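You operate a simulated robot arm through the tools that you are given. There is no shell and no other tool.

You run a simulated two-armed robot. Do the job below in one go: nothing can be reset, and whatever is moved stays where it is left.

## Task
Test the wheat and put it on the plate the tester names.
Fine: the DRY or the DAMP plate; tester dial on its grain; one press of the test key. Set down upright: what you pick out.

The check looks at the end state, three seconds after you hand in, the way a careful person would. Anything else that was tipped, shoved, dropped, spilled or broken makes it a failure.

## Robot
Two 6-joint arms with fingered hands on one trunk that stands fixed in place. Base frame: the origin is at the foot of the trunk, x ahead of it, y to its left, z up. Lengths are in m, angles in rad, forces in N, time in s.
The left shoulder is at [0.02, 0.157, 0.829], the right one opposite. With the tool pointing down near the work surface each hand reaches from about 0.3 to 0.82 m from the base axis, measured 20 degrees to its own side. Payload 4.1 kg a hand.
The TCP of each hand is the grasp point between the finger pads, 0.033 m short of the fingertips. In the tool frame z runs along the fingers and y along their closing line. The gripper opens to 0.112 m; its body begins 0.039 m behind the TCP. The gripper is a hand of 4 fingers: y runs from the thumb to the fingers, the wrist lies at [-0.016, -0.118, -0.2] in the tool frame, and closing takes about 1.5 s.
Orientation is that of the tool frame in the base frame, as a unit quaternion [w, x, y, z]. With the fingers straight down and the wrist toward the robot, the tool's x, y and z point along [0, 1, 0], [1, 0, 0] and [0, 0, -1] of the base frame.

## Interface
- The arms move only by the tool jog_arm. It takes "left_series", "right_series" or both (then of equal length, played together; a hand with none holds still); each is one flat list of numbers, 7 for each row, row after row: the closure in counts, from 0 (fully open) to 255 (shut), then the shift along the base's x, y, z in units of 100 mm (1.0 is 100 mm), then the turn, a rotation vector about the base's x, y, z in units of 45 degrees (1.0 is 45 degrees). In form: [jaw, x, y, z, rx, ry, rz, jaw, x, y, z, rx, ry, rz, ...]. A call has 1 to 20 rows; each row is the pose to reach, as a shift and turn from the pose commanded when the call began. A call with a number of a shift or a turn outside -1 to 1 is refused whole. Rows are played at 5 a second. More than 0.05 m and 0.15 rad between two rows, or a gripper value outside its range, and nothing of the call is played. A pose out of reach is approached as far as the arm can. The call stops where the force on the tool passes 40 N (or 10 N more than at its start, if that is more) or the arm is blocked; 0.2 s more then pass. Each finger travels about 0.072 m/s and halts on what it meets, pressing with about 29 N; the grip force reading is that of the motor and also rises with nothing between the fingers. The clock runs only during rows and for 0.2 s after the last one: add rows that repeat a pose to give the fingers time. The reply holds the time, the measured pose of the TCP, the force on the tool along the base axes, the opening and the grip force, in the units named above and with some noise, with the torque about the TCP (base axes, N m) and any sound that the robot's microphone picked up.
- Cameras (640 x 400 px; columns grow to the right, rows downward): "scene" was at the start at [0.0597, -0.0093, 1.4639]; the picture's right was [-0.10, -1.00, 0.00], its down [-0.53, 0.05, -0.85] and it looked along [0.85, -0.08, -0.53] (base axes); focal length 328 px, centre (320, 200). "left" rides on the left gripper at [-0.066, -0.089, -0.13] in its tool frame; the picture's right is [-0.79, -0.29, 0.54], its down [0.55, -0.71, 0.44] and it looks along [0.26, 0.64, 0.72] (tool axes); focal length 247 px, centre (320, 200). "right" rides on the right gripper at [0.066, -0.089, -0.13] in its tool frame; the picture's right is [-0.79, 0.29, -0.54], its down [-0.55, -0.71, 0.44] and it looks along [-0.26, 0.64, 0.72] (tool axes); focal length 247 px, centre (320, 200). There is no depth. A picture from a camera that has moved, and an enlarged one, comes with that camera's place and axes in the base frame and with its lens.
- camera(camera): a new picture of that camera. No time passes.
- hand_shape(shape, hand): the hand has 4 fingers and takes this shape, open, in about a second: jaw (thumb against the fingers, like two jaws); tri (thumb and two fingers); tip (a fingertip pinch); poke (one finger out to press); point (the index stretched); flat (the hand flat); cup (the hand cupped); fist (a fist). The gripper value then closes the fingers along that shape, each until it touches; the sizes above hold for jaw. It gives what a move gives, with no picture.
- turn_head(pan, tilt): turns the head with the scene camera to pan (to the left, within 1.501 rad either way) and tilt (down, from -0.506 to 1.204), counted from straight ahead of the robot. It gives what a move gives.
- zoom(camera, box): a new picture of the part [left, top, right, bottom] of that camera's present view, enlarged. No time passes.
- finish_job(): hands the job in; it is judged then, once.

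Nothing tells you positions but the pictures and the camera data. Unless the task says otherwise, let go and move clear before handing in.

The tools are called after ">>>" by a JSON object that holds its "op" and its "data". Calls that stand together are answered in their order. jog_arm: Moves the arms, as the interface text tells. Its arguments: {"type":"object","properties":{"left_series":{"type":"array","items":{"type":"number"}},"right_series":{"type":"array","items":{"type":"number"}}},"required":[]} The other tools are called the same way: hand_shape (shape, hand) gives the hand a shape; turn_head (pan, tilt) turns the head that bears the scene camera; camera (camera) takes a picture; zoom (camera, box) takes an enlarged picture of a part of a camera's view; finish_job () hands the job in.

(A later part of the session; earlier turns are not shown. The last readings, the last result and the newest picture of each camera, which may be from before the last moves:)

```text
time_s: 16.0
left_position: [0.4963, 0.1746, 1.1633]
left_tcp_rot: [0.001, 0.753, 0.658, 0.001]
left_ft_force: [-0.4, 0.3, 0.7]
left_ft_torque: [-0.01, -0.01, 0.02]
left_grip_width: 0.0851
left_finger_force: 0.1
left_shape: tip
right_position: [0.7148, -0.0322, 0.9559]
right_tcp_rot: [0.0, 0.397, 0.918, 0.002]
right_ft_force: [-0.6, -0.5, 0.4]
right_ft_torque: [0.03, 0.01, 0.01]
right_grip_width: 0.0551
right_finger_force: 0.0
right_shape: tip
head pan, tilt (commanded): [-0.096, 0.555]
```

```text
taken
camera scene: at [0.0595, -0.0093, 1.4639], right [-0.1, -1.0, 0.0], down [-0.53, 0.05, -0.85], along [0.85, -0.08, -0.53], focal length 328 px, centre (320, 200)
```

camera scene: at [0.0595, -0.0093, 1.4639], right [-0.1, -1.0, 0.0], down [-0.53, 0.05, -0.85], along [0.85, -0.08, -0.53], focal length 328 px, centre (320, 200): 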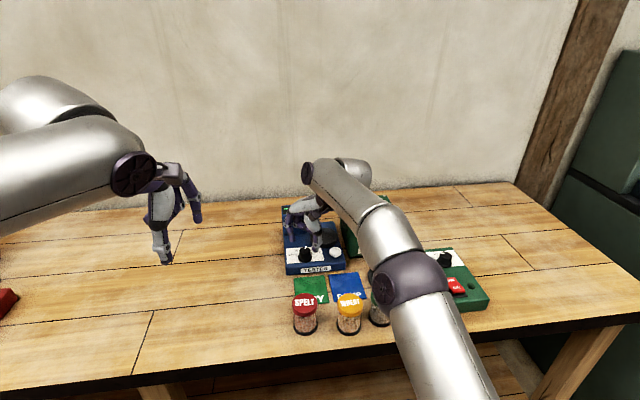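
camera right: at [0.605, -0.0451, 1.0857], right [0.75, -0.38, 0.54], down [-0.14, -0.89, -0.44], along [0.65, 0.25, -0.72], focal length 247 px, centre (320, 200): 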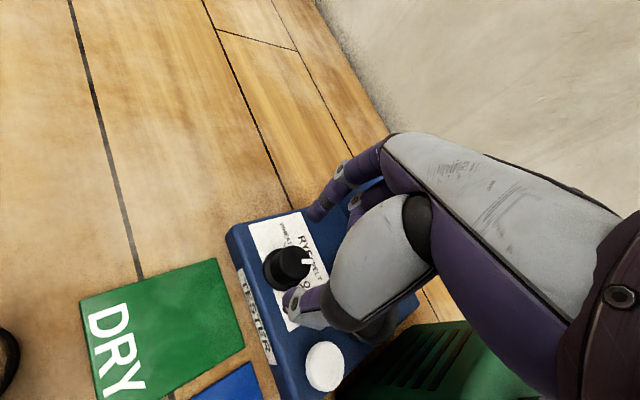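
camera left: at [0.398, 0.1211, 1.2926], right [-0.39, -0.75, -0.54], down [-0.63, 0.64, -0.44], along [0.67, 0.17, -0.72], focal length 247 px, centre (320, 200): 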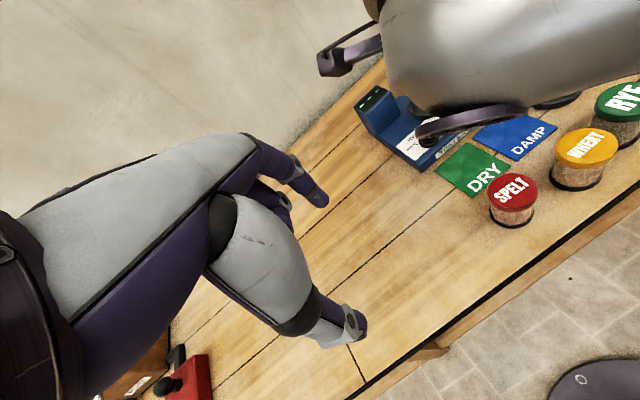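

Full range is reachable. I'll use this second angle to verify the knob's centre relative to the tool axis and the tip heights.

>>> {"op": "zoom", "data": {"camera": "right", "box": [220, 180, 380, 330]}}

>>> {"op": "zoom", "data": {"camera": "scene", "box": [270, 190, 360, 280]}}

>>> {"op": "zoom", "data": {"camera": "left", "box": [320, 50, 480, 190]}}

```text
2.67 times, centred on (300, 255) of right
camera zoom: at [0.605, -0.0451, 1.0857], right [0.75, -0.38, 0.54], down [-0.14, -0.89, -0.44], along [0.65, 0.25, -0.72], focal length 659 px, centre (373, 53)
```

zoom: 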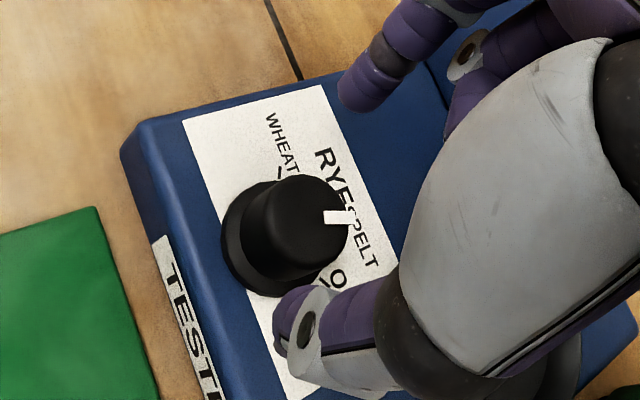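

```text
4.44 times, centred on (315, 235) of scene
camera zoom: at [0.0595, -0.0093, 1.4639], right [-0.1, -1.0, 0.0], down [-0.53, 0.05, -0.85], along [0.85, -0.08, -0.53], focal length 1458 px, centre (342, 44)
```

zoom: 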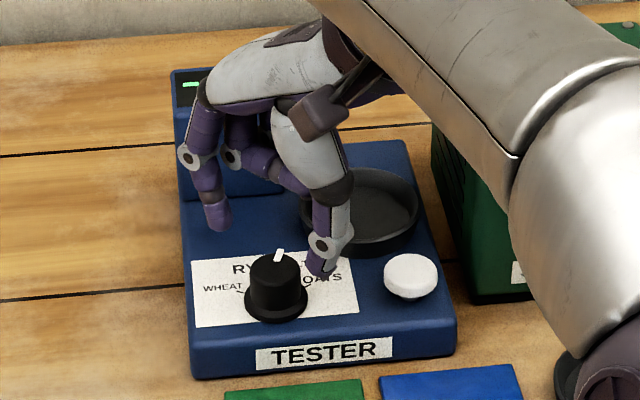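

```text
2.86 times, centred on (400, 120) of left
camera zoom: at [0.3982, 0.1216, 1.2924], right [-0.39, -0.75, -0.54], down [-0.63, 0.64, -0.44], along [0.67, 0.17, -0.72], focal length 706 px, centre (91, 429)
```

zoom: 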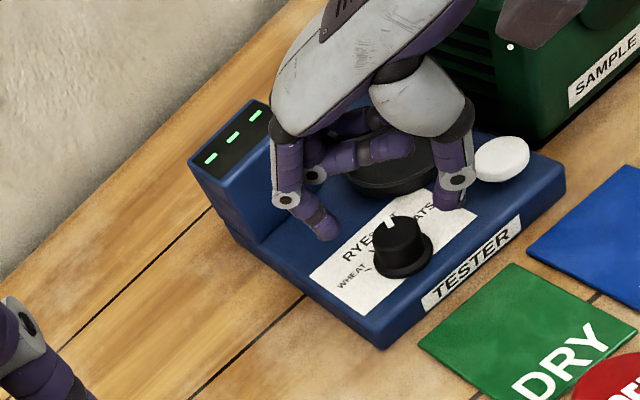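

Alignment holds at this yaw too, and the tips are about 36–46 mm below the TCP. I'll rotate back to the start yaw, then descend to TCP z≈0.931.

>>> {"op": "jog_arm", "data": {"right_series": [130, 0, 0, 0, 0, 0, -0.18, 130, 0, 0, 0, 0, 0, -0.36, 130, 0, 0, 0, 0, 0, -0.54, 130, 0, 0, 0, 0, 0, -0.72, 130, 0, 0, 0, 0, 0, -0.9]}}

>>> {"op": "jog_arm", "data": {"right_series": [130, 0, 0, 0, 0, 0, -0.18, 130, 0, 0, 0, 0, 0, -0.36, 130, 0, 0, 0, 0, 0, -0.54, 130, 0, 0, 0, 0, 0, -0.72, 130, 0, 0, 0, 0, 0, -0.9, 130, 0, 0, 0, 0, 0, -0.9]}}

>>> {"op": "jog_arm", "data": {"right_series": [130, 0, 0, -0.06, 0, 0, 0, 130, 0, 0, -0.12, 0, 0, 0, 130, 0, 0, -0.18, 0, 0, 0, 130, 0, 0, -0.24, 0, 0, 0, 130, 0, 0, -0.24, 0, 0, 0]}}

>>> {"op": "zoom", "data": {"camera": "right", "box": [220, 150, 400, 330]}}

>>> {"op": "zoom", "data": {"camera": "left", "box": [320, 50, 480, 190]}}

```text
time_s: 17.2
left_position: [0.4952, 0.1757, 1.1635]
left_tcp_rot: [0.0, 0.754, 0.657, 0.0]
left_ft_force: [-0.6, -0.3, 0.1]
left_ft_torque: [0.01, 0.01, 0.0]
left_grip_width: 0.0853
left_finger_force: 0.1
left_shape: tip
right_position: [0.7147, -0.0312, 0.9547]
right_tcp_rot: [0.0, 0.691, 0.723, 0.0]
right_ft_force: [0.7, 0.1, -1.5]
right_ft_torque: [0.04, 0.02, 0.05]
right_grip_width: 0.0555
right_finger_force: 0.1
right_shape: tip
head pan, tilt (commanded): [-0.096, 0.555]
```

```text
time_s: 18.6
left_position: [0.4951, 0.1752, 1.163]
left_tcp_rot: [0.0, 0.754, 0.657, -0.001]
left_ft_force: [-0.7, -0.8, 0.0]
left_ft_torque: [0.01, 0.03, 0.0]
left_grip_width: 0.0855
left_finger_force: 0.1
left_shape: tip
right_position: [0.7134, -0.0319, 0.9557]
right_tcp_rot: [0.0, 0.899, 0.438, 0.001]
right_ft_force: [0.3, -0.4, 0.3]
right_ft_torque: [0.0, -0.02, 0.0]
right_grip_width: 0.0553
right_finger_force: 0.0
right_shape: tip
head pan, tilt (commanded): [-0.096, 0.555]
```

```text
time_s: 19.8
left_position: [0.4955, 0.1747, 1.1627]
left_tcp_rot: [0.0, 0.754, 0.657, 0.0]
left_ft_force: [0.7, 0.5, -0.4]
left_ft_torque: [0.0, 0.01, -0.01]
left_grip_width: 0.0855
left_finger_force: 0.1
left_shape: tip
right_position: [0.7137, -0.0317, 0.9309]
right_tcp_rot: [-0.001, 0.899, 0.439, 0.0]
right_ft_force: [1.1, -0.4, -0.5]
right_ft_torque: [0.0, 0.01, -0.01]
right_grip_width: 0.0552
right_finger_force: 0.1
right_shape: tip
head pan, tilt (commanded): [-0.096, 0.555]
```

```text
2.22 times, centred on (310, 240) of right
camera zoom: at [0.6838, 0.0745, 1.0611], right [-0.26, -0.8, 0.54], down [-0.9, 0.0, -0.43], along [0.35, -0.6, -0.72], focal length 549 px, centre (342, 111)
```

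zoom: 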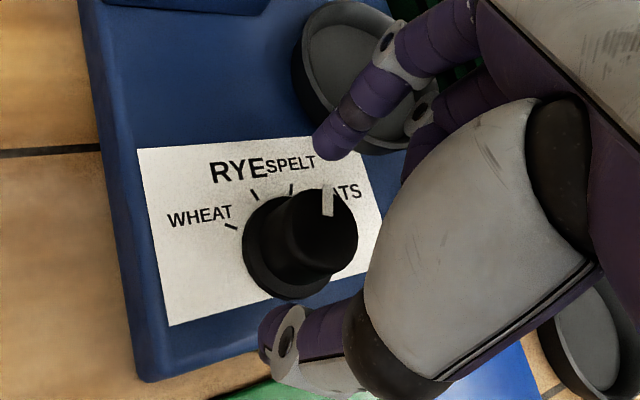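

```text
2.86 times, centred on (400, 120) of left
camera zoom: at [0.3984, 0.1216, 1.2924], right [-0.39, -0.75, -0.54], down [-0.63, 0.64, -0.44], along [0.67, 0.17, -0.72], focal length 706 px, centre (91, 429)
```

zoom: 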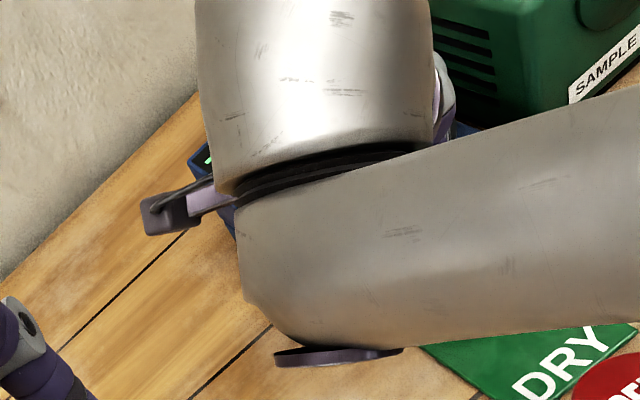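

The knob sits between thumb and index with even gaps. I'll close the pinch on it while holding still, and watch the forces.

>>> {"op": "jog_arm", "data": {"right_series": [170, 0, 0, 0, 0, 0, 0, 170, 0, 0, 0, 0, 0, 0, 180, 0, 0, 0, 0, 0, 0, 180, 0, 0, 0, 0, 0, 0]}}

>>> {"op": "zoom", "data": {"camera": "right", "box": [220, 150, 400, 330]}}

```text
time_s: 20.8
left_position: [0.4955, 0.1742, 1.1637]
left_tcp_rot: [0.001, 0.754, 0.657, -0.001]
left_ft_force: [0.5, -0.7, -0.3]
left_ft_torque: [0.02, 0.01, -0.02]
left_grip_width: 0.0855
left_finger_force: 0.0
left_shape: tip
right_position: [0.7133, -0.0331, 0.9318]
right_tcp_rot: [0.0, 0.898, 0.439, 0.0]
right_ft_force: [-0.4, 0.3, 0.6]
right_ft_torque: [-0.01, -0.02, -0.02]
right_grip_width: 0.0333
right_finger_force: 0.1
right_shape: tip
head pan, tilt (commanded): [-0.096, 0.555]
```

```text
2.22 times, centred on (310, 240) of right
camera zoom: at [0.6838, 0.0745, 1.0613], right [-0.26, -0.8, 0.54], down [-0.9, 0.0, -0.44], along [0.35, -0.6, -0.72], focal length 549 px, centre (342, 111)
```

zoom: 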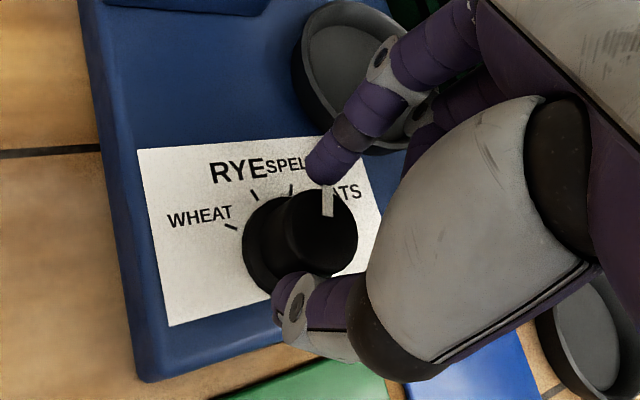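

No contact yet at 33 mm and forces are at noise level. Closing further onto the knob.

>>> {"op": "jog_arm", "data": {"right_series": [190, 0, 0, 0, 0, 0, 0, 190, 0, 0, 0, 0, 0, 0, 200, 0, 0, 0, 0, 0, 0, 200, 0, 0, 0, 0, 0, 0, 200, 0, 0, 0, 0, 0, 0]}}

>>> {"op": "zoom", "data": {"camera": "right", "box": [220, 150, 400, 330]}}

```text
time_s: 22.0
left_position: [0.4954, 0.1746, 1.1625]
left_tcp_rot: [0.0, 0.753, 0.657, 0.001]
left_ft_force: [0.5, -0.2, -0.9]
left_ft_torque: [0.02, 0.01, 0.01]
left_grip_width: 0.0855
left_finger_force: 0.0
left_shape: tip
right_position: [0.7127, -0.0327, 0.9309]
right_tcp_rot: [0.001, 0.899, 0.439, 0.0]
right_ft_force: [-0.2, 0.6, 0.5]
right_ft_torque: [0.05, -0.01, 0.02]
right_grip_width: 0.0251
right_finger_force: 0.1
right_shape: tip
head pan, tilt (commanded): [-0.096, 0.555]
```

```text
2.22 times, centred on (310, 240) of right
camera zoom: at [0.6838, 0.0745, 1.0613], right [-0.26, -0.8, 0.54], down [-0.9, 0.0, -0.44], along [0.35, -0.6, -0.72], focal length 549 px, centre (342, 111)
```

zoom: 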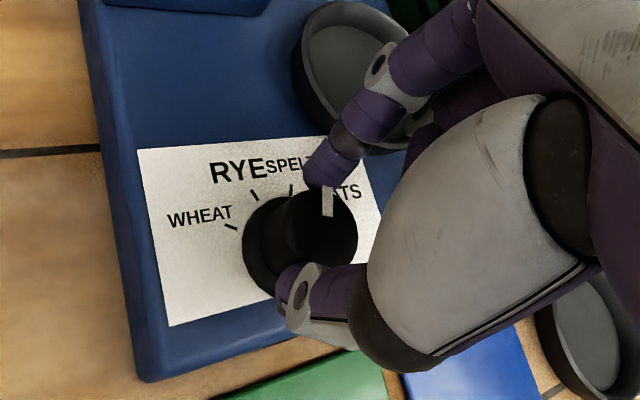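

>>> {"op": "jog_arm", "data": {"right_series": [210, 0, 0, 0, 0, 0, 0, 210, 0, 0, 0, 0, 0, 0, 220, 0, 0, 0, 0, 0, 0, 220, 0, 0, 0, 0, 0, 0, 220, 0, 0, 0, 0, 0, 0]}}

>>> {"op": "zoom", "data": {"camera": "right", "box": [220, 150, 400, 330]}}

```text
time_s: 23.2
left_position: [0.4969, 0.1758, 1.162]
left_tcp_rot: [0.0, 0.754, 0.657, -0.001]
left_ft_force: [-0.5, 0.8, -0.5]
left_ft_torque: [0.0, 0.04, -0.01]
left_grip_width: 0.0854
left_finger_force: 0.1
left_shape: tip
right_position: [0.7132, -0.0315, 0.9299]
right_tcp_rot: [0.0, 0.898, 0.44, 0.001]
right_ft_force: [5.0, 9.6, 0.6]
right_ft_torque: [0.26, -0.12, 0.02]
right_grip_width: 0.023
right_finger_force: 28.5
right_shape: tip
head pan, tilt (commanded): [-0.096, 0.555]
```

```text
2.22 times, centred on (310, 240) of right
camera zoom: at [0.6838, 0.0753, 1.0614], right [-0.26, -0.8, 0.54], down [-0.9, 0.0, -0.44], along [0.35, -0.6, -0.72], focal length 549 px, centre (342, 111)
```

zoom: 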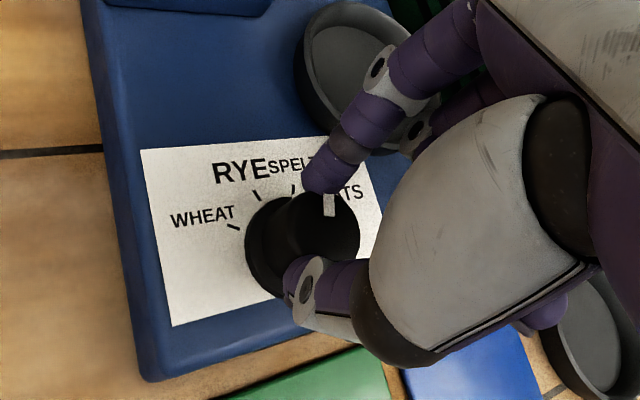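

The knob is gripped (about 29 N) and the tester hasn't moved in the image. There's about 11 N of side load, so I'll ease the hand 1 mm toward it, begin the counterclockwise turn with a short step, and check.

>>> {"op": "jog_arm", "data": {"right_series": [220, 0.005, 0.01, 0, 0, 0, 0, 220, 0.005, 0.01, 0, 0, 0, 0, 220, 0.005, 0.01, 0, 0, 0, 0.15, 220, 0.005, 0.01, 0, 0, 0, 0.3]}}

>>> {"op": "zoom", "data": {"camera": "right", "box": [220, 150, 400, 330]}}

```text
time_s: 24.2
left_position: [0.4952, 0.1753, 1.1632]
left_tcp_rot: [0.0, 0.753, 0.658, 0.0]
left_ft_force: [-0.4, -0.5, -0.4]
left_ft_torque: [-0.02, -0.01, 0.0]
left_grip_width: 0.0856
left_finger_force: 0.0
left_shape: tip
right_position: [0.7142, -0.0312, 0.9313]
right_tcp_rot: [0.0, 0.84, 0.542, -0.001]
right_ft_force: [0.4, 8.6, -0.5]
right_ft_torque: [0.24, 0.09, 0.02]
right_grip_width: 0.023
right_finger_force: 29.5
right_shape: tip
head pan, tilt (commanded): [-0.096, 0.555]
```

```text
2.22 times, centred on (310, 240) of right
camera zoom: at [0.66, 0.0656, 1.0613], right [-0.06, -0.84, 0.54], down [-0.88, -0.21, -0.44], along [0.48, -0.5, -0.72], focal length 549 px, centre (342, 111)
```

zoom: 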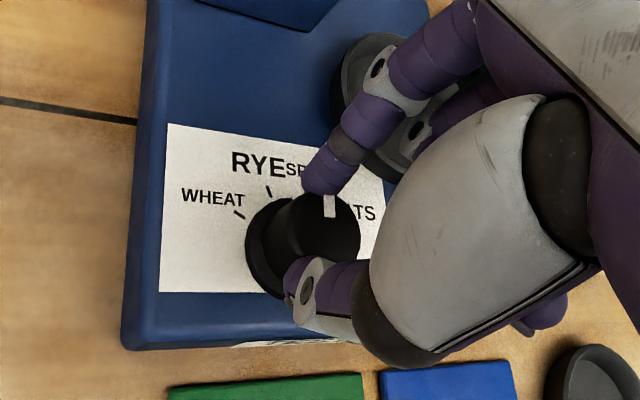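

The pointer rotates with the hand and the tester stays put. I'll continue the turn by 40°.

>>> {"op": "jog_arm", "data": {"right_series": [220, 0, 0, 0, 0, 0, 0.15, 220, 0, 0, 0, 0, 0, 0.3, 220, 0, 0, 0, 0, 0, 0.45, 220, 0, 0, 0, 0, 0, 0.6, 220, 0, 0, 0, 0, 0, 0.75, 220, 0, 0, 0, 0, 0, 0.9]}}

>>> {"op": "zoom", "data": {"camera": "right", "box": [220, 150, 400, 330]}}

>>> {"op": "zoom", "data": {"camera": "scene", "box": [270, 190, 360, 280]}}

>>> {"op": "zoom", "data": {"camera": "left", "box": [320, 50, 480, 190]}}

```text
time_s: 25.6
left_position: [0.4958, 0.1753, 1.1634]
left_tcp_rot: [0.0, 0.753, 0.658, -0.001]
left_ft_force: [-0.3, -0.5, -0.2]
left_ft_torque: [0.0, 0.02, -0.01]
left_grip_width: 0.0855
left_finger_force: 0.2
left_shape: tip
right_position: [0.7143, -0.0324, 0.9314]
right_tcp_rot: [0.0, 0.601, 0.8, 0.0]
right_ft_force: [-8.8, 7.2, 7.1]
right_ft_torque: [0.18, 0.24, -0.01]
right_grip_width: 0.0229
right_finger_force: 29.4
right_shape: tip
head pan, tilt (commanded): [-0.096, 0.555]
```

```text
2.22 times, centred on (310, 240) of right
camera zoom: at [0.6101, 0.0072, 1.0609], right [0.5, -0.68, 0.54], down [-0.53, -0.73, -0.44], along [0.69, -0.07, -0.72], focal length 549 px, centre (342, 111)
```

zoom: 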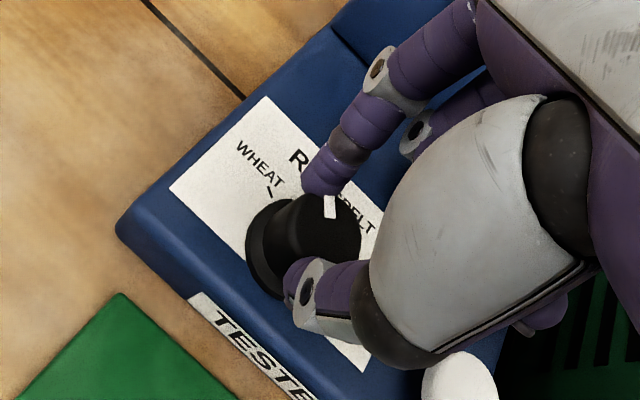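

```text
4.44 times, centred on (315, 235) of scene
camera zoom: at [0.0592, -0.009, 1.4639], right [-0.1, -1.0, 0.0], down [-0.52, 0.05, -0.85], along [0.85, -0.08, -0.53], focal length 1458 px, centre (342, 44)
```

zoom: 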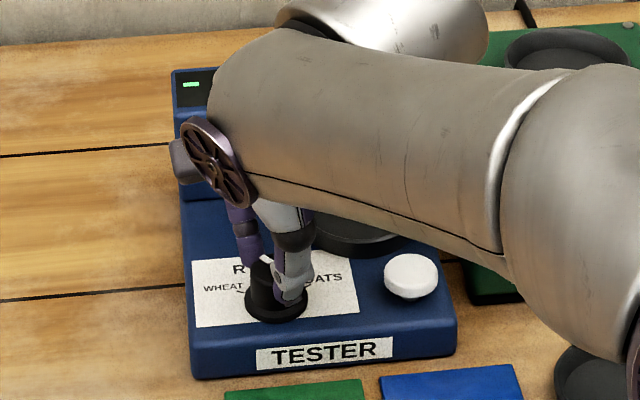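

```text
2.86 times, centred on (400, 120) of left
camera zoom: at [0.398, 0.1219, 1.2925], right [-0.39, -0.75, -0.54], down [-0.63, 0.64, -0.44], along [0.67, 0.17, -0.72], focal length 706 px, centre (91, 429)
```

zoom: 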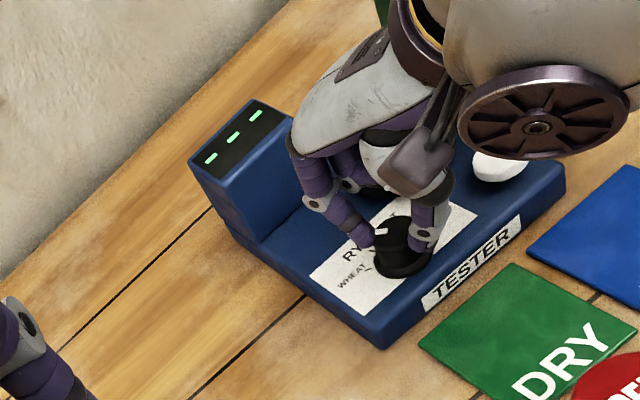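

The turn is working and the tester stays fixed in the left view. I'll finish the last ~26.5° with a slight relief shift.

>>> {"op": "jog_arm", "data": {"right_series": [220, -0.005, 0.005, 0.003, 0, 0, 0.15, 220, -0.006, 0.005, 0.004, 0, 0, 0.3, 220, -0.008, 0.005, 0.005, 0, 0, 0.45, 220, -0.01, 0.005, 0.005, 0, 0, 0.59, 220, -0.01, 0.005, 0.005, 0, 0, 0.59]}}

>>> {"op": "zoom", "data": {"camera": "right", "box": [220, 150, 400, 330]}}

>>> {"op": "zoom", "data": {"camera": "scene", "box": [283, 230, 333, 272]}}

>>> {"op": "zoom", "data": {"camera": "left", "box": [380, 80, 450, 150]}}

```text
time_s: 26.8
left_position: [0.4963, 0.1746, 1.1635]
left_tcp_rot: [0.001, 0.754, 0.657, 0.0]
left_ft_force: [0.3, -0.5, 0.4]
left_ft_torque: [-0.01, 0.01, -0.02]
left_grip_width: 0.0855
left_finger_force: 0.0
left_shape: tip
right_position: [0.7126, -0.032, 0.9318]
right_tcp_rot: [-0.001, 0.401, 0.916, 0.0]
right_ft_force: [-2.7, 5.0, 2.6]
right_ft_torque: [0.06, 0.16, -0.16]
right_grip_width: 0.0228
right_finger_force: 29.3
right_shape: tip
head pan, tilt (commanded): [-0.096, 0.555]
```

```text
2.22 times, centred on (310, 240) of right
camera zoom: at [0.6037, -0.0438, 1.0615], right [0.75, -0.39, 0.54], down [-0.15, -0.89, -0.44], along [0.65, 0.25, -0.72], focal length 549 px, centre (342, 111)
```

zoom: 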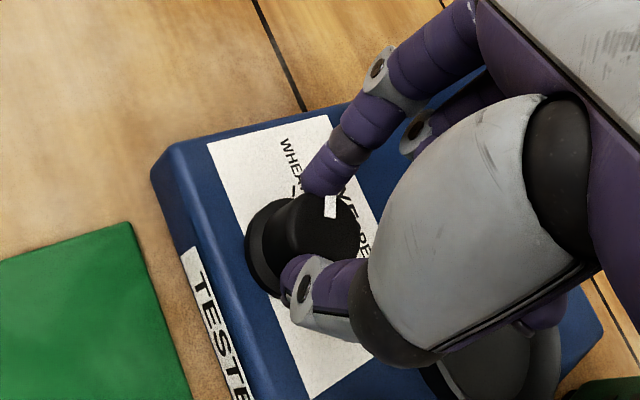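

```text
9.52 times, centred on (308, 251) of scene
camera zoom: at [0.0596, -0.0091, 1.4639], right [-0.1, -1.0, 0.0], down [-0.53, 0.05, -0.85], along [0.85, -0.08, -0.53], focal length 3124 px, centre (434, -286)
```

zoom: 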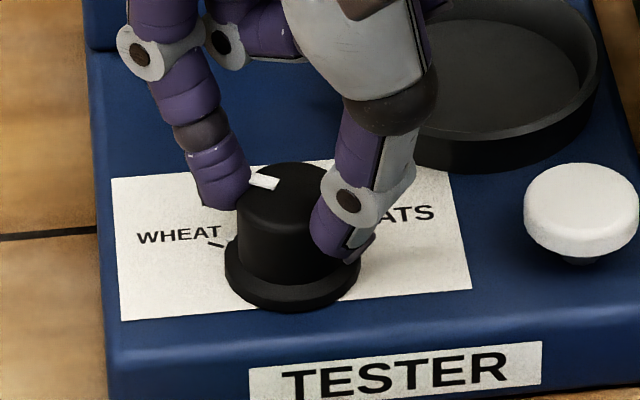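

```text
5.71 times, centred on (415, 115) of left
camera zoom: at [0.3983, 0.1217, 1.2924], right [-0.39, -0.75, -0.54], down [-0.63, 0.64, -0.44], along [0.67, 0.17, -0.72], focal length 1411 px, centre (-223, 686)
```

zoom: 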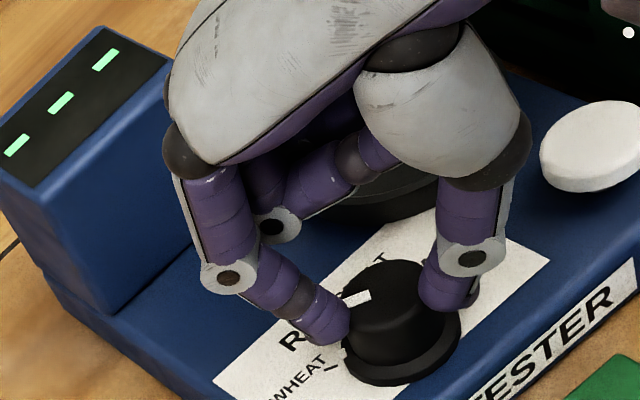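

The pointer looks close to the WHEAT tick. I'll open the pinch to about 55 mm in place, then lift clear and check.

>>> {"op": "jog_arm", "data": {"right_series": [190, 0, 0, 0, 0, 0, 0, 160, 0, 0, 0, 0, 0, 0, 130, 0, 0, 0, 0, 0, 0, 130, 0, 0, 0, 0, 0, 0, 130, 0, 0, 0.05, 0, 0, 0, 130, 0, 0, 0.15, 0, 0, 0, 130, 0, 0, 0.25, 0, 0, 0, 130, -0.2, 0, 0.5, 0, 0, 0, 130, -0.5, -0.1, 0.75, 0, 0, 0]}}

>>> {"op": "zoom", "data": {"camera": "scene", "box": [283, 230, 333, 272]}}

>>> {"op": "zoom", "data": {"camera": "left", "box": [380, 80, 450, 150]}}

>>> {"op": "camera", "data": {"camera": "right"}}

```text
time_s: 28.8
left_position: [0.4956, 0.1754, 1.1624]
left_tcp_rot: [0.0, 0.754, 0.657, 0.0]
left_ft_force: [0.2, 0.1, -1.0]
left_ft_torque: [0.01, 0.01, 0.01]
left_grip_width: 0.0853
left_finger_force: 0.2
left_shape: tip
right_position: [0.6619, -0.0433, 1.0079]
right_tcp_rot: [0.0, 0.401, 0.916, 0.0]
right_ft_force: [1.1, -0.4, -0.2]
right_ft_torque: [0.0, -0.03, -0.02]
right_grip_width: 0.0546
right_finger_force: 0.0
right_shape: tip
head pan, tilt (commanded): [-0.096, 0.555]
```

```text
9.52 times, centred on (308, 251) of scene
camera zoom: at [0.0603, -0.0091, 1.4639], right [-0.1, -1.0, 0.0], down [-0.53, 0.05, -0.85], along [0.85, -0.08, -0.53], focal length 3124 px, centre (434, -286)
```

zoom: 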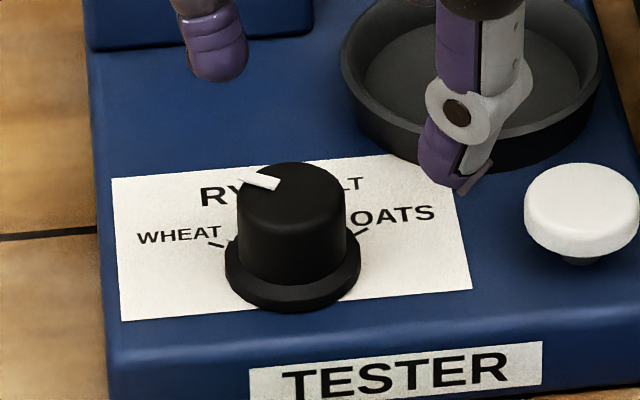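

```text
5.71 times, centred on (415, 115) of left
camera zoom: at [0.3989, 0.1218, 1.2922], right [-0.39, -0.75, -0.54], down [-0.63, 0.64, -0.44], along [0.67, 0.17, -0.72], focal length 1411 px, centre (-223, 686)
```

zoom: 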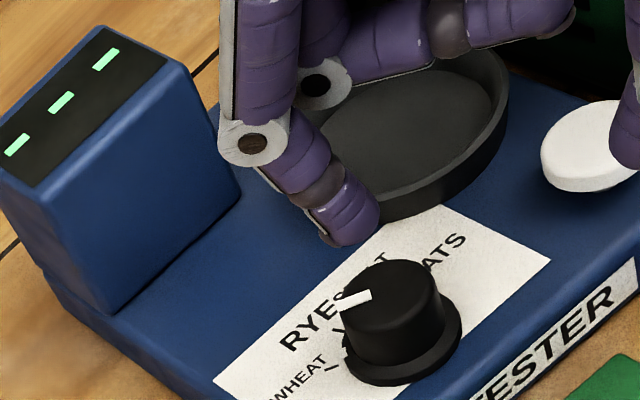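

```text
taken
camera right: at [0.5525, -0.0557, 1.1383], right [0.75, -0.39, 0.54], down [-0.15, -0.89, -0.43], along [0.65, 0.25, -0.72], focal length 247 px, centre (320, 200)
```

right: 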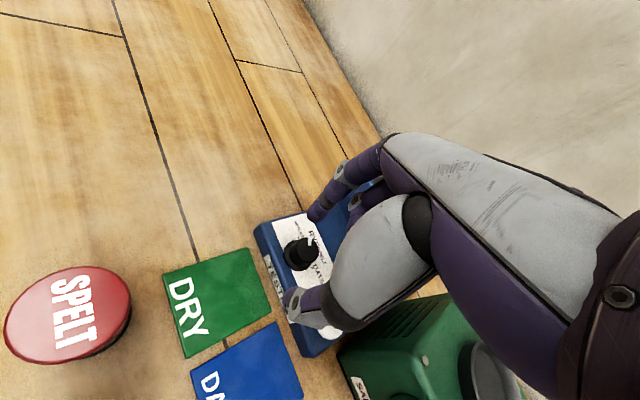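

I'll measure the pointer angle more precisely with tighter zooms from three views.

>>> {"op": "zoom", "data": {"camera": "scene", "box": [298, 246, 318, 262]}}

>>> {"op": "zoom", "data": {"camera": "right", "box": [275, 215, 335, 275]}}

>>> {"op": "zoom", "data": {"camera": "left", "box": [405, 115, 440, 150]}}

```text
16.00 times, centred on (308, 254) of scene
camera zoom: at [0.0603, -0.0091, 1.4639], right [-0.1, -1.0, 0.0], down [-0.53, 0.05, -0.85], along [0.85, -0.08, -0.53], focal length 5248 px, centre (512, -664)
```

zoom: 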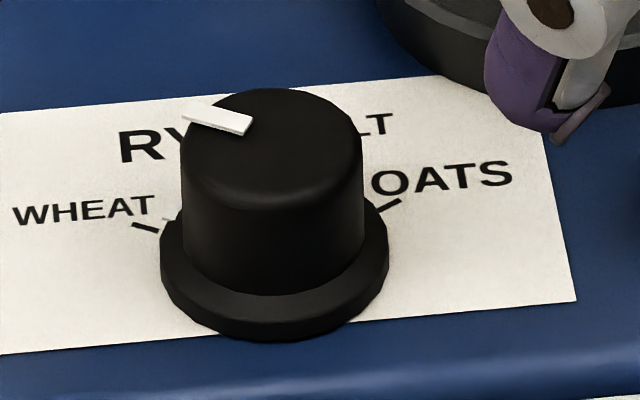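

```text
6.67 times, centred on (305, 245) of right
camera zoom: at [0.5525, -0.0557, 1.1383], right [0.75, -0.39, 0.54], down [-0.15, -0.89, -0.43], along [0.65, 0.25, -0.72], focal length 1646 px, centre (420, -100)
```

zoom: 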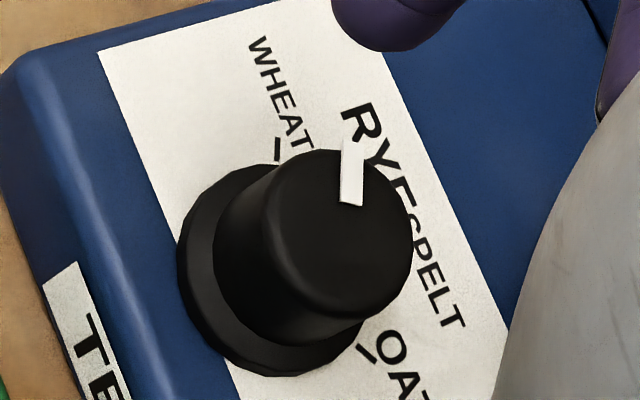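

```text
11.43 times, centred on (422, 132) of left
camera zoom: at [0.3989, 0.1218, 1.2922], right [-0.39, -0.75, -0.54], down [-0.63, 0.64, -0.44], along [0.67, 0.17, -0.72], focal length 2823 px, centre (-851, 971)
```

zoom: 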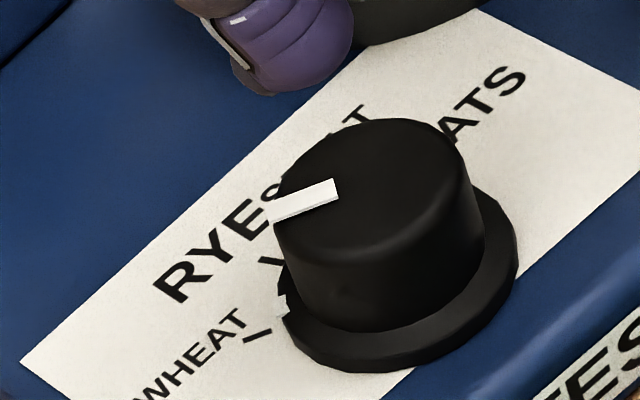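

The pointer measures about 63° against the WHEAT tick at about 61°, so the dial is on WHEAT and the tester hasn't moved. Next I'll bring the right hand back over the wheat jar and switch to the jaw grip.

>>> {"op": "jog_arm", "data": {"right_series": [130, -0.1, -0.1, 0.2, 0, 0, -0.14, 130, -0.3, -0.2, 0.4, 0, 0, -0.28, 130, -0.5, -0.35, 0.6, 0, 0, -0.42, 130, -0.7, -0.5, 0.8, 0, 0, -0.56, 130, -0.85, -0.65, 0.92, 0, 0, -0.7, 130, -1.0, -0.73, 0.92, 0, 0, -0.84]}}

>>> {"op": "hand_shape", "data": {"shape": "jaw", "hand": "right"}}

>>> {"op": "camera", "data": {"camera": "scene"}}

>>> {"op": "camera", "data": {"camera": "right"}}

>>> {"op": "camera", "data": {"camera": "left"}}

```text
time_s: 30.2
left_position: [0.4969, 0.1745, 1.1623]
left_tcp_rot: [0.0, 0.754, 0.657, 0.0]
left_ft_force: [0.3, -1.0, 0.3]
left_ft_torque: [0.01, 0.0, 0.0]
left_grip_width: 0.0854
left_finger_force: 0.1
left_shape: tip
right_position: [0.5617, -0.1167, 1.0944]
right_tcp_rot: [0.001, 0.677, 0.736, 0.0]
right_ft_force: [0.8, -0.9, -0.2]
right_ft_torque: [0.01, 0.0, -0.03]
right_grip_width: 0.0546
right_finger_force: 0.0
right_shape: tip
head pan, tilt (commanded): [-0.096, 0.555]
```

```text
time_s: 31.1
left_position: [0.4964, 0.176, 1.162]
left_tcp_rot: [0.0, 0.754, 0.657, 0.0]
left_ft_force: [0.3, -0.4, -0.4]
left_ft_torque: [0.01, 0.01, -0.02]
left_grip_width: 0.0853
left_finger_force: 0.1
left_shape: tip
right_position: [0.562, -0.1153, 1.0959]
right_tcp_rot: [0.0, 0.676, 0.737, 0.0]
right_ft_force: [-0.3, -0.5, 0.8]
right_ft_torque: [-0.01, 0.03, 0.01]
right_grip_width: 0.1116
right_finger_force: 0.1
right_shape: jaw
head pan, tilt (commanded): [-0.096, 0.555]
```

```text
taken
camera scene: at [0.0597, -0.0093, 1.4639], right [-0.1, -1.0, 0.0], down [-0.53, 0.05, -0.85], along [0.85, -0.08, -0.53], focal length 328 px, centre (320, 200)
```

scene: 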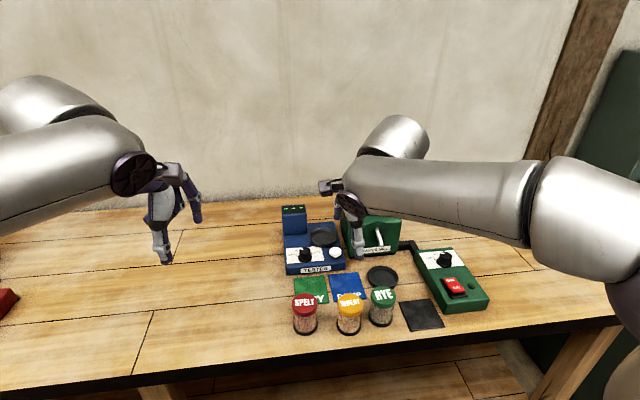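

```text
taken
camera right: at [0.4682, -0.0578, 1.2254], right [0.35, -0.76, 0.54], down [-0.66, -0.61, -0.44], along [0.66, -0.2, -0.72], focal length 247 px, centre (320, 200)
```

right: 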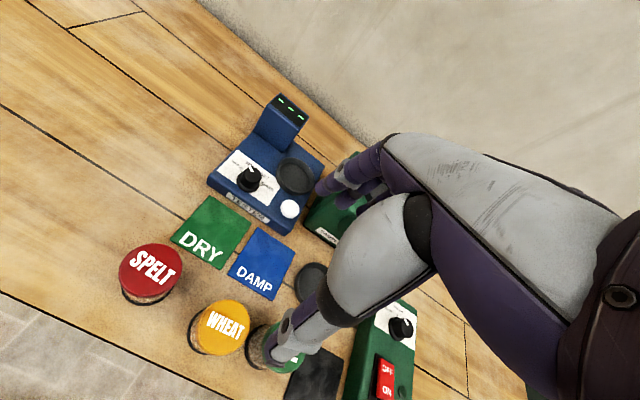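

```text
taken
camera left: at [0.3984, 0.1216, 1.2924], right [-0.39, -0.75, -0.54], down [-0.63, 0.64, -0.44], along [0.67, 0.17, -0.72], focal length 247 px, centre (320, 200)
```

left: 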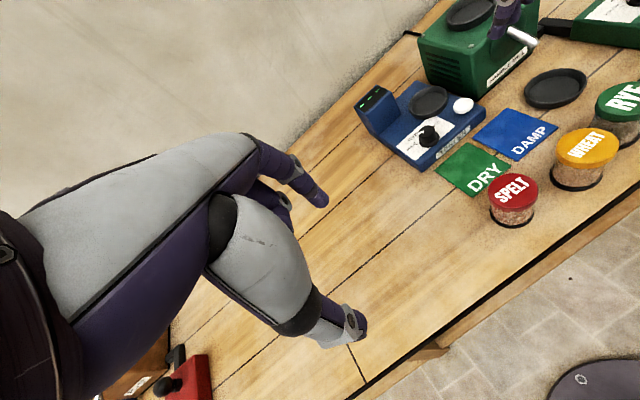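

I'll triangulate the wheat jar afresh from the right and scene cameras.

>>> {"op": "zoom", "data": {"camera": "right", "box": [170, 270, 290, 390]}}

>>> {"op": "zoom", "data": {"camera": "scene", "box": [280, 270, 420, 345]}}

>>> {"op": "zoom", "data": {"camera": "left", "box": [480, 80, 640, 230]}}

```text
3.33 times, centred on (230, 330) of right
camera zoom: at [0.4682, -0.0578, 1.2254], right [0.35, -0.76, 0.54], down [-0.66, -0.61, -0.44], along [0.66, -0.2, -0.72], focal length 823 px, centre (620, -233)
```

zoom: 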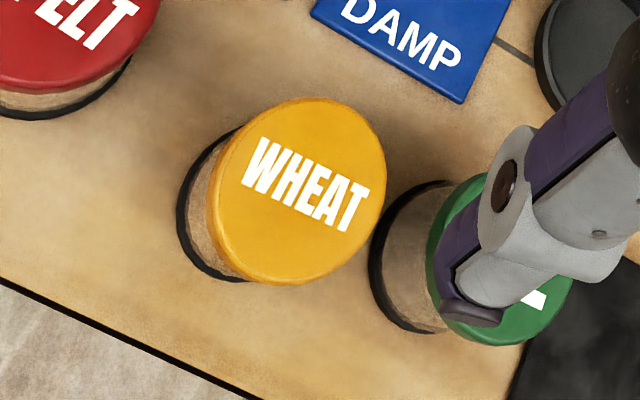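

```text
4.57 times, centred on (350, 308) of scene
camera zoom: at [0.0597, -0.0093, 1.4639], right [-0.1, -1.0, 0.0], down [-0.53, 0.05, -0.85], along [0.85, -0.08, -0.53], focal length 1499 px, centre (183, -291)
```

zoom: 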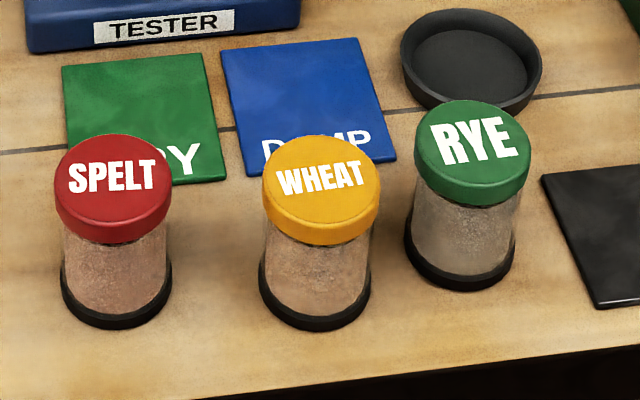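

```text
2.67 times, centred on (560, 155) of left
camera zoom: at [0.3984, 0.1216, 1.2924], right [-0.39, -0.75, -0.54], down [-0.63, 0.64, -0.44], along [0.67, 0.17, -0.72], focal length 659 px, centre (-320, 320)
```

zoom: 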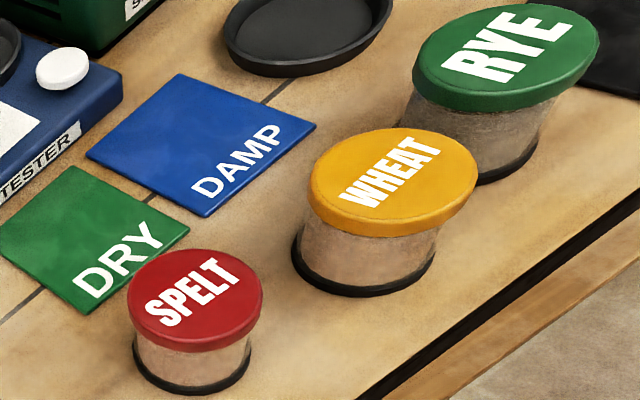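

The wheat lid top is at (0.517, -0.116, 0.923) and the jar base at 0.841, so the jar is about 82 mm tall and 53 mm wide. I'll move above it with the hand fully open.

>>> {"op": "jog_arm", "data": {"right_series": [0, -0.11, 0, -0.2, 0, 0, 0, 0, -0.22, 0, -0.4, 0, 0, 0, 0, -0.34, 0, -0.6, 0, 0, 0, 0, -0.45, 0, -0.8, 0, 0, 0, 0, -0.45, 0, -0.95, 0, 0, 0, 0, -0.45, 0, -0.95, 0, 0, 0]}}

>>> {"op": "camera", "data": {"camera": "right"}}

>>> {"op": "zoom", "data": {"camera": "scene", "box": [260, 220, 440, 345]}}

>>> {"op": "zoom", "data": {"camera": "left", "box": [440, 40, 640, 230]}}

```text
time_s: 32.5
left_position: [0.4961, 0.1753, 1.1629]
left_tcp_rot: [0.0, 0.754, 0.657, 0.0]
left_ft_force: [-0.6, 0.5, 0.2]
left_ft_torque: [0.02, 0.02, 0.0]
left_grip_width: 0.0856
left_finger_force: 0.0
left_shape: tip
right_position: [0.5176, -0.1134, 1.0011]
right_tcp_rot: [0.0, 0.677, 0.736, 0.001]
right_ft_force: [-1.0, 1.0, -1.1]
right_ft_torque: [-0.03, -0.05, 0.0]
right_grip_width: 0.112
right_finger_force: 0.1
right_shape: jaw
head pan, tilt (commanded): [-0.096, 0.555]
```

```text
taken
camera right: at [0.4238, -0.0555, 1.1313], right [0.35, -0.77, 0.54], down [-0.66, -0.61, -0.44], along [0.66, -0.2, -0.72], focal length 247 px, centre (320, 200)
```

right: 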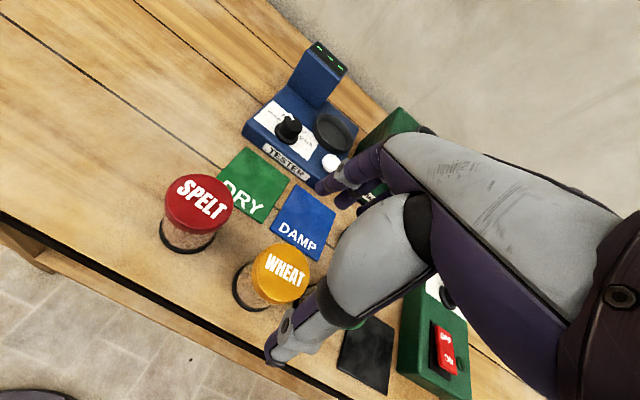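

```text
3.20 times, centred on (350, 282) of scene
camera zoom: at [0.0597, -0.0093, 1.4639], right [-0.1, -1.0, 0.0], down [-0.53, 0.05, -0.85], along [0.85, -0.08, -0.53], focal length 1050 px, centre (224, -64)
```

zoom: 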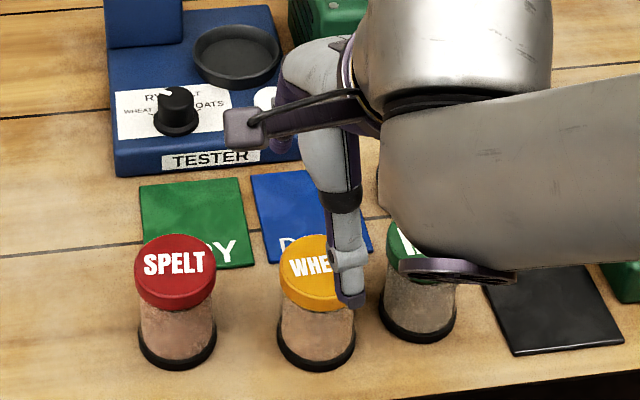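

```text
2.11 times, centred on (540, 135) of left
camera zoom: at [0.3984, 0.1216, 1.2924], right [-0.39, -0.75, -0.54], down [-0.63, 0.64, -0.44], along [0.67, 0.17, -0.72], focal length 520 px, centre (-143, 337)
```

zoom: 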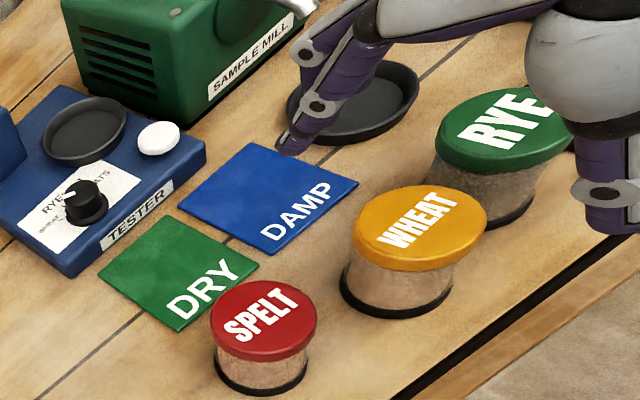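

The hand straddles the wheat jar and needs about -2.5 mm in y. I'll descend to TCP z≈0.905 with the fingers open.

>>> {"op": "jog_arm", "data": {"right_series": [0, -0.01, -0.025, -0.1, 0, 0, 0, 0, -0.01, -0.025, -0.3, 0, 0, 0, 0, -0.01, -0.025, -0.5, 0, 0, 0, 0, -0.01, -0.025, -0.7, 0, 0, 0, 0, -0.01, -0.025, -0.85, 0, 0, 0, 0, -0.01, -0.025, -0.95, 0, 0, 0, 0, -0.01, -0.025, -0.95, 0, 0, 0]}}

>>> {"op": "camera", "data": {"camera": "right"}}

>>> {"op": "zoom", "data": {"camera": "scene", "box": [260, 220, 440, 345]}}

>>> {"op": "zoom", "data": {"camera": "left", "box": [440, 40, 640, 230]}}

```text
time_s: 34.1
left_position: [0.497, 0.1741, 1.1633]
left_tcp_rot: [0.0, 0.754, 0.657, 0.0]
left_ft_force: [1.0, -0.2, 1.1]
left_ft_torque: [0.0, -0.02, 0.0]
left_grip_width: 0.0852
left_finger_force: 0.2
left_shape: tip
right_position: [0.518, -0.1166, 0.906]
right_tcp_rot: [0.0, 0.677, 0.736, 0.001]
right_ft_force: [0.8, 0.6, -0.4]
right_ft_torque: [-0.01, 0.0, 0.0]
right_grip_width: 0.1121
right_finger_force: 0.0
right_shape: jaw
head pan, tilt (commanded): [-0.096, 0.555]
```

```text
taken
camera right: at [0.4229, -0.0579, 1.0372], right [0.35, -0.76, 0.54], down [-0.66, -0.61, -0.44], along [0.66, -0.2, -0.72], focal length 247 px, centre (320, 200)
```

right: 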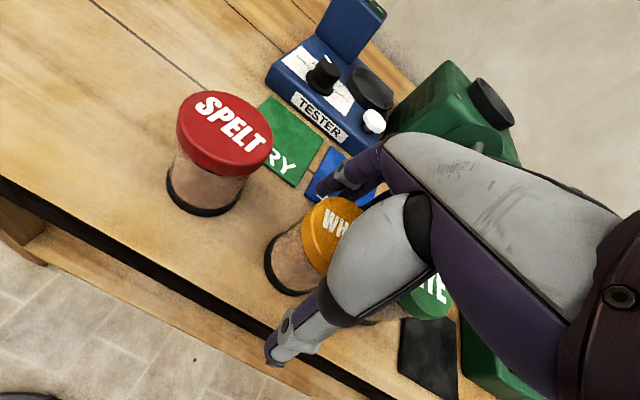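

```text
3.20 times, centred on (350, 282) of scene
camera zoom: at [0.0597, -0.0093, 1.4639], right [-0.1, -1.0, 0.0], down [-0.53, 0.05, -0.85], along [0.85, -0.08, -0.53], focal length 1050 px, centre (224, -64)
```

zoom: 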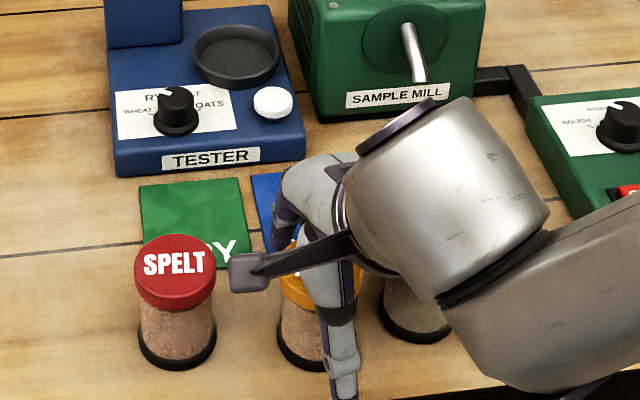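

```text
2.11 times, centred on (540, 135) of left
camera zoom: at [0.3984, 0.1216, 1.2924], right [-0.39, -0.75, -0.54], down [-0.63, 0.64, -0.44], along [0.67, 0.17, -0.72], focal length 520 px, centre (-143, 337)
```

zoom: 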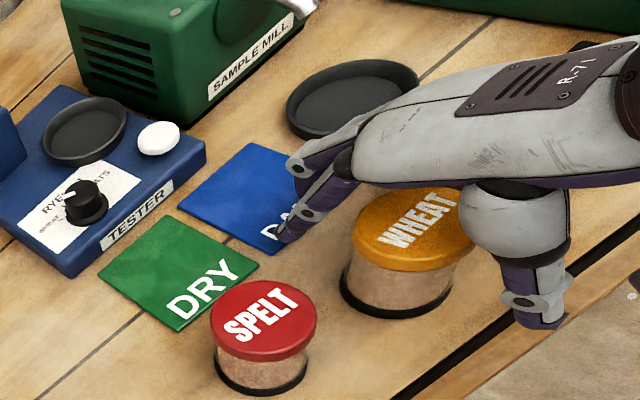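

The hand straddles the jar cleanly with no contact. Closing on it in steps.

>>> {"op": "jog_arm", "data": {"right_series": [60, 0, 0, 0, 0, 0, 0, 100, 0, 0, 0, 0, 0, 0, 120, 0, 0, 0, 0, 0, 0, 130, 0, 0, 0, 0, 0, 0, 130, 0, 0, 0, 0, 0, 0]}}

>>> {"op": "zoom", "data": {"camera": "left", "box": [440, 40, 640, 230]}}

```text
time_s: 35.3
left_position: [0.4965, 0.1745, 1.1643]
left_tcp_rot: [0.0, 0.754, 0.657, 0.0]
left_ft_force: [0.2, -0.1, -0.3]
left_ft_torque: [-0.03, -0.01, -0.04]
left_grip_width: 0.0856
left_finger_force: 0.0
left_shape: tip
right_position: [0.5172, -0.1167, 0.9075]
right_tcp_rot: [0.0, 0.676, 0.736, 0.0]
right_ft_force: [-0.1, -0.1, 0.7]
right_ft_torque: [0.0, -0.01, 0.02]
right_grip_width: 0.0554
right_finger_force: 0.0
right_shape: jaw
head pan, tilt (commanded): [-0.096, 0.555]
```

```text
2.11 times, centred on (540, 135) of left
camera zoom: at [0.3984, 0.1216, 1.2924], right [-0.39, -0.75, -0.54], down [-0.63, 0.64, -0.44], along [0.67, 0.17, -0.72], focal length 520 px, centre (-143, 337)
```

zoom: 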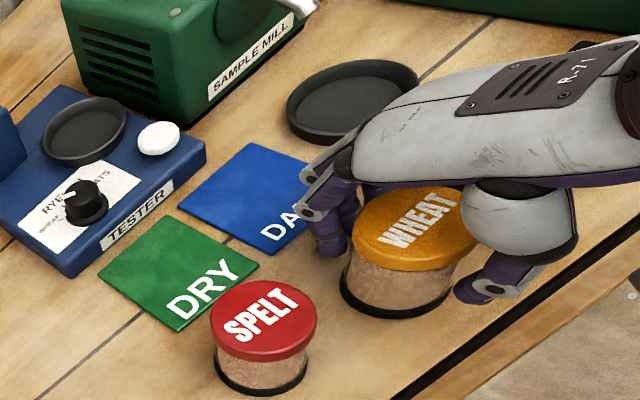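

>>> {"op": "jog_arm", "data": {"right_series": [136, 0, 0, 0, 0, 0, 0, 142, 0, 0, 0, 0, 0, 0, 148, 0, 0, 0, 0, 0, 0, 160, 0, 0, 0, 0, 0, 0, 170, 0, 0, 0, 0, 0, 0, 170, 0, 0, 0, 0, 0, 0]}}

>>> {"op": "zoom", "data": {"camera": "left", "box": [440, 40, 640, 230]}}

>>> {"op": "camera", "data": {"camera": "right"}}

```text
time_s: 36.7
left_position: [0.4968, 0.1757, 1.1627]
left_tcp_rot: [0.001, 0.753, 0.658, -0.001]
left_ft_force: [-0.3, -0.3, 1.0]
left_ft_torque: [-0.02, 0.0, 0.03]
left_grip_width: 0.0855
left_finger_force: 0.1
left_shape: tip
right_position: [0.5161, -0.1165, 0.907]
right_tcp_rot: [0.0, 0.676, 0.737, 0.0]
right_ft_force: [-1.0, -0.3, -0.1]
right_ft_torque: [-0.02, -0.02, 0.03]
right_grip_width: 0.0463
right_finger_force: 28.9
right_shape: jaw
head pan, tilt (commanded): [-0.096, 0.555]
```

```text
2.11 times, centred on (540, 135) of left
camera zoom: at [0.3984, 0.1216, 1.2924], right [-0.39, -0.75, -0.54], down [-0.63, 0.64, -0.44], along [0.67, 0.17, -0.72], focal length 520 px, centre (-143, 337)
```

zoom: 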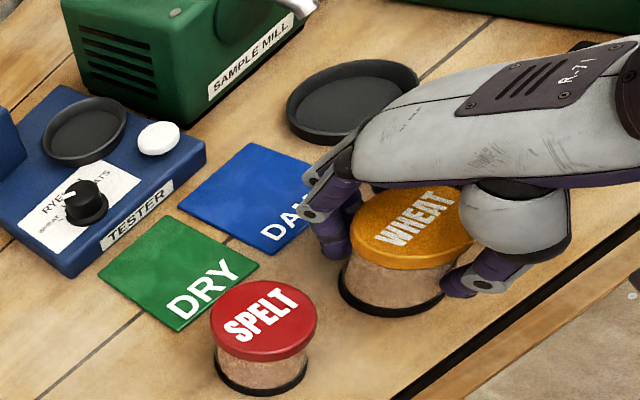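

```text
taken
camera right: at [0.4229, -0.0579, 1.0374], right [0.35, -0.76, 0.54], down [-0.66, -0.61, -0.44], along [0.66, -0.2, -0.72], focal length 247 px, centre (320, 200)
```

right: 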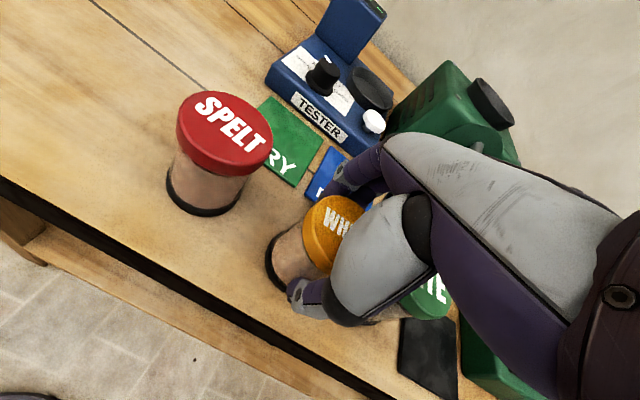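

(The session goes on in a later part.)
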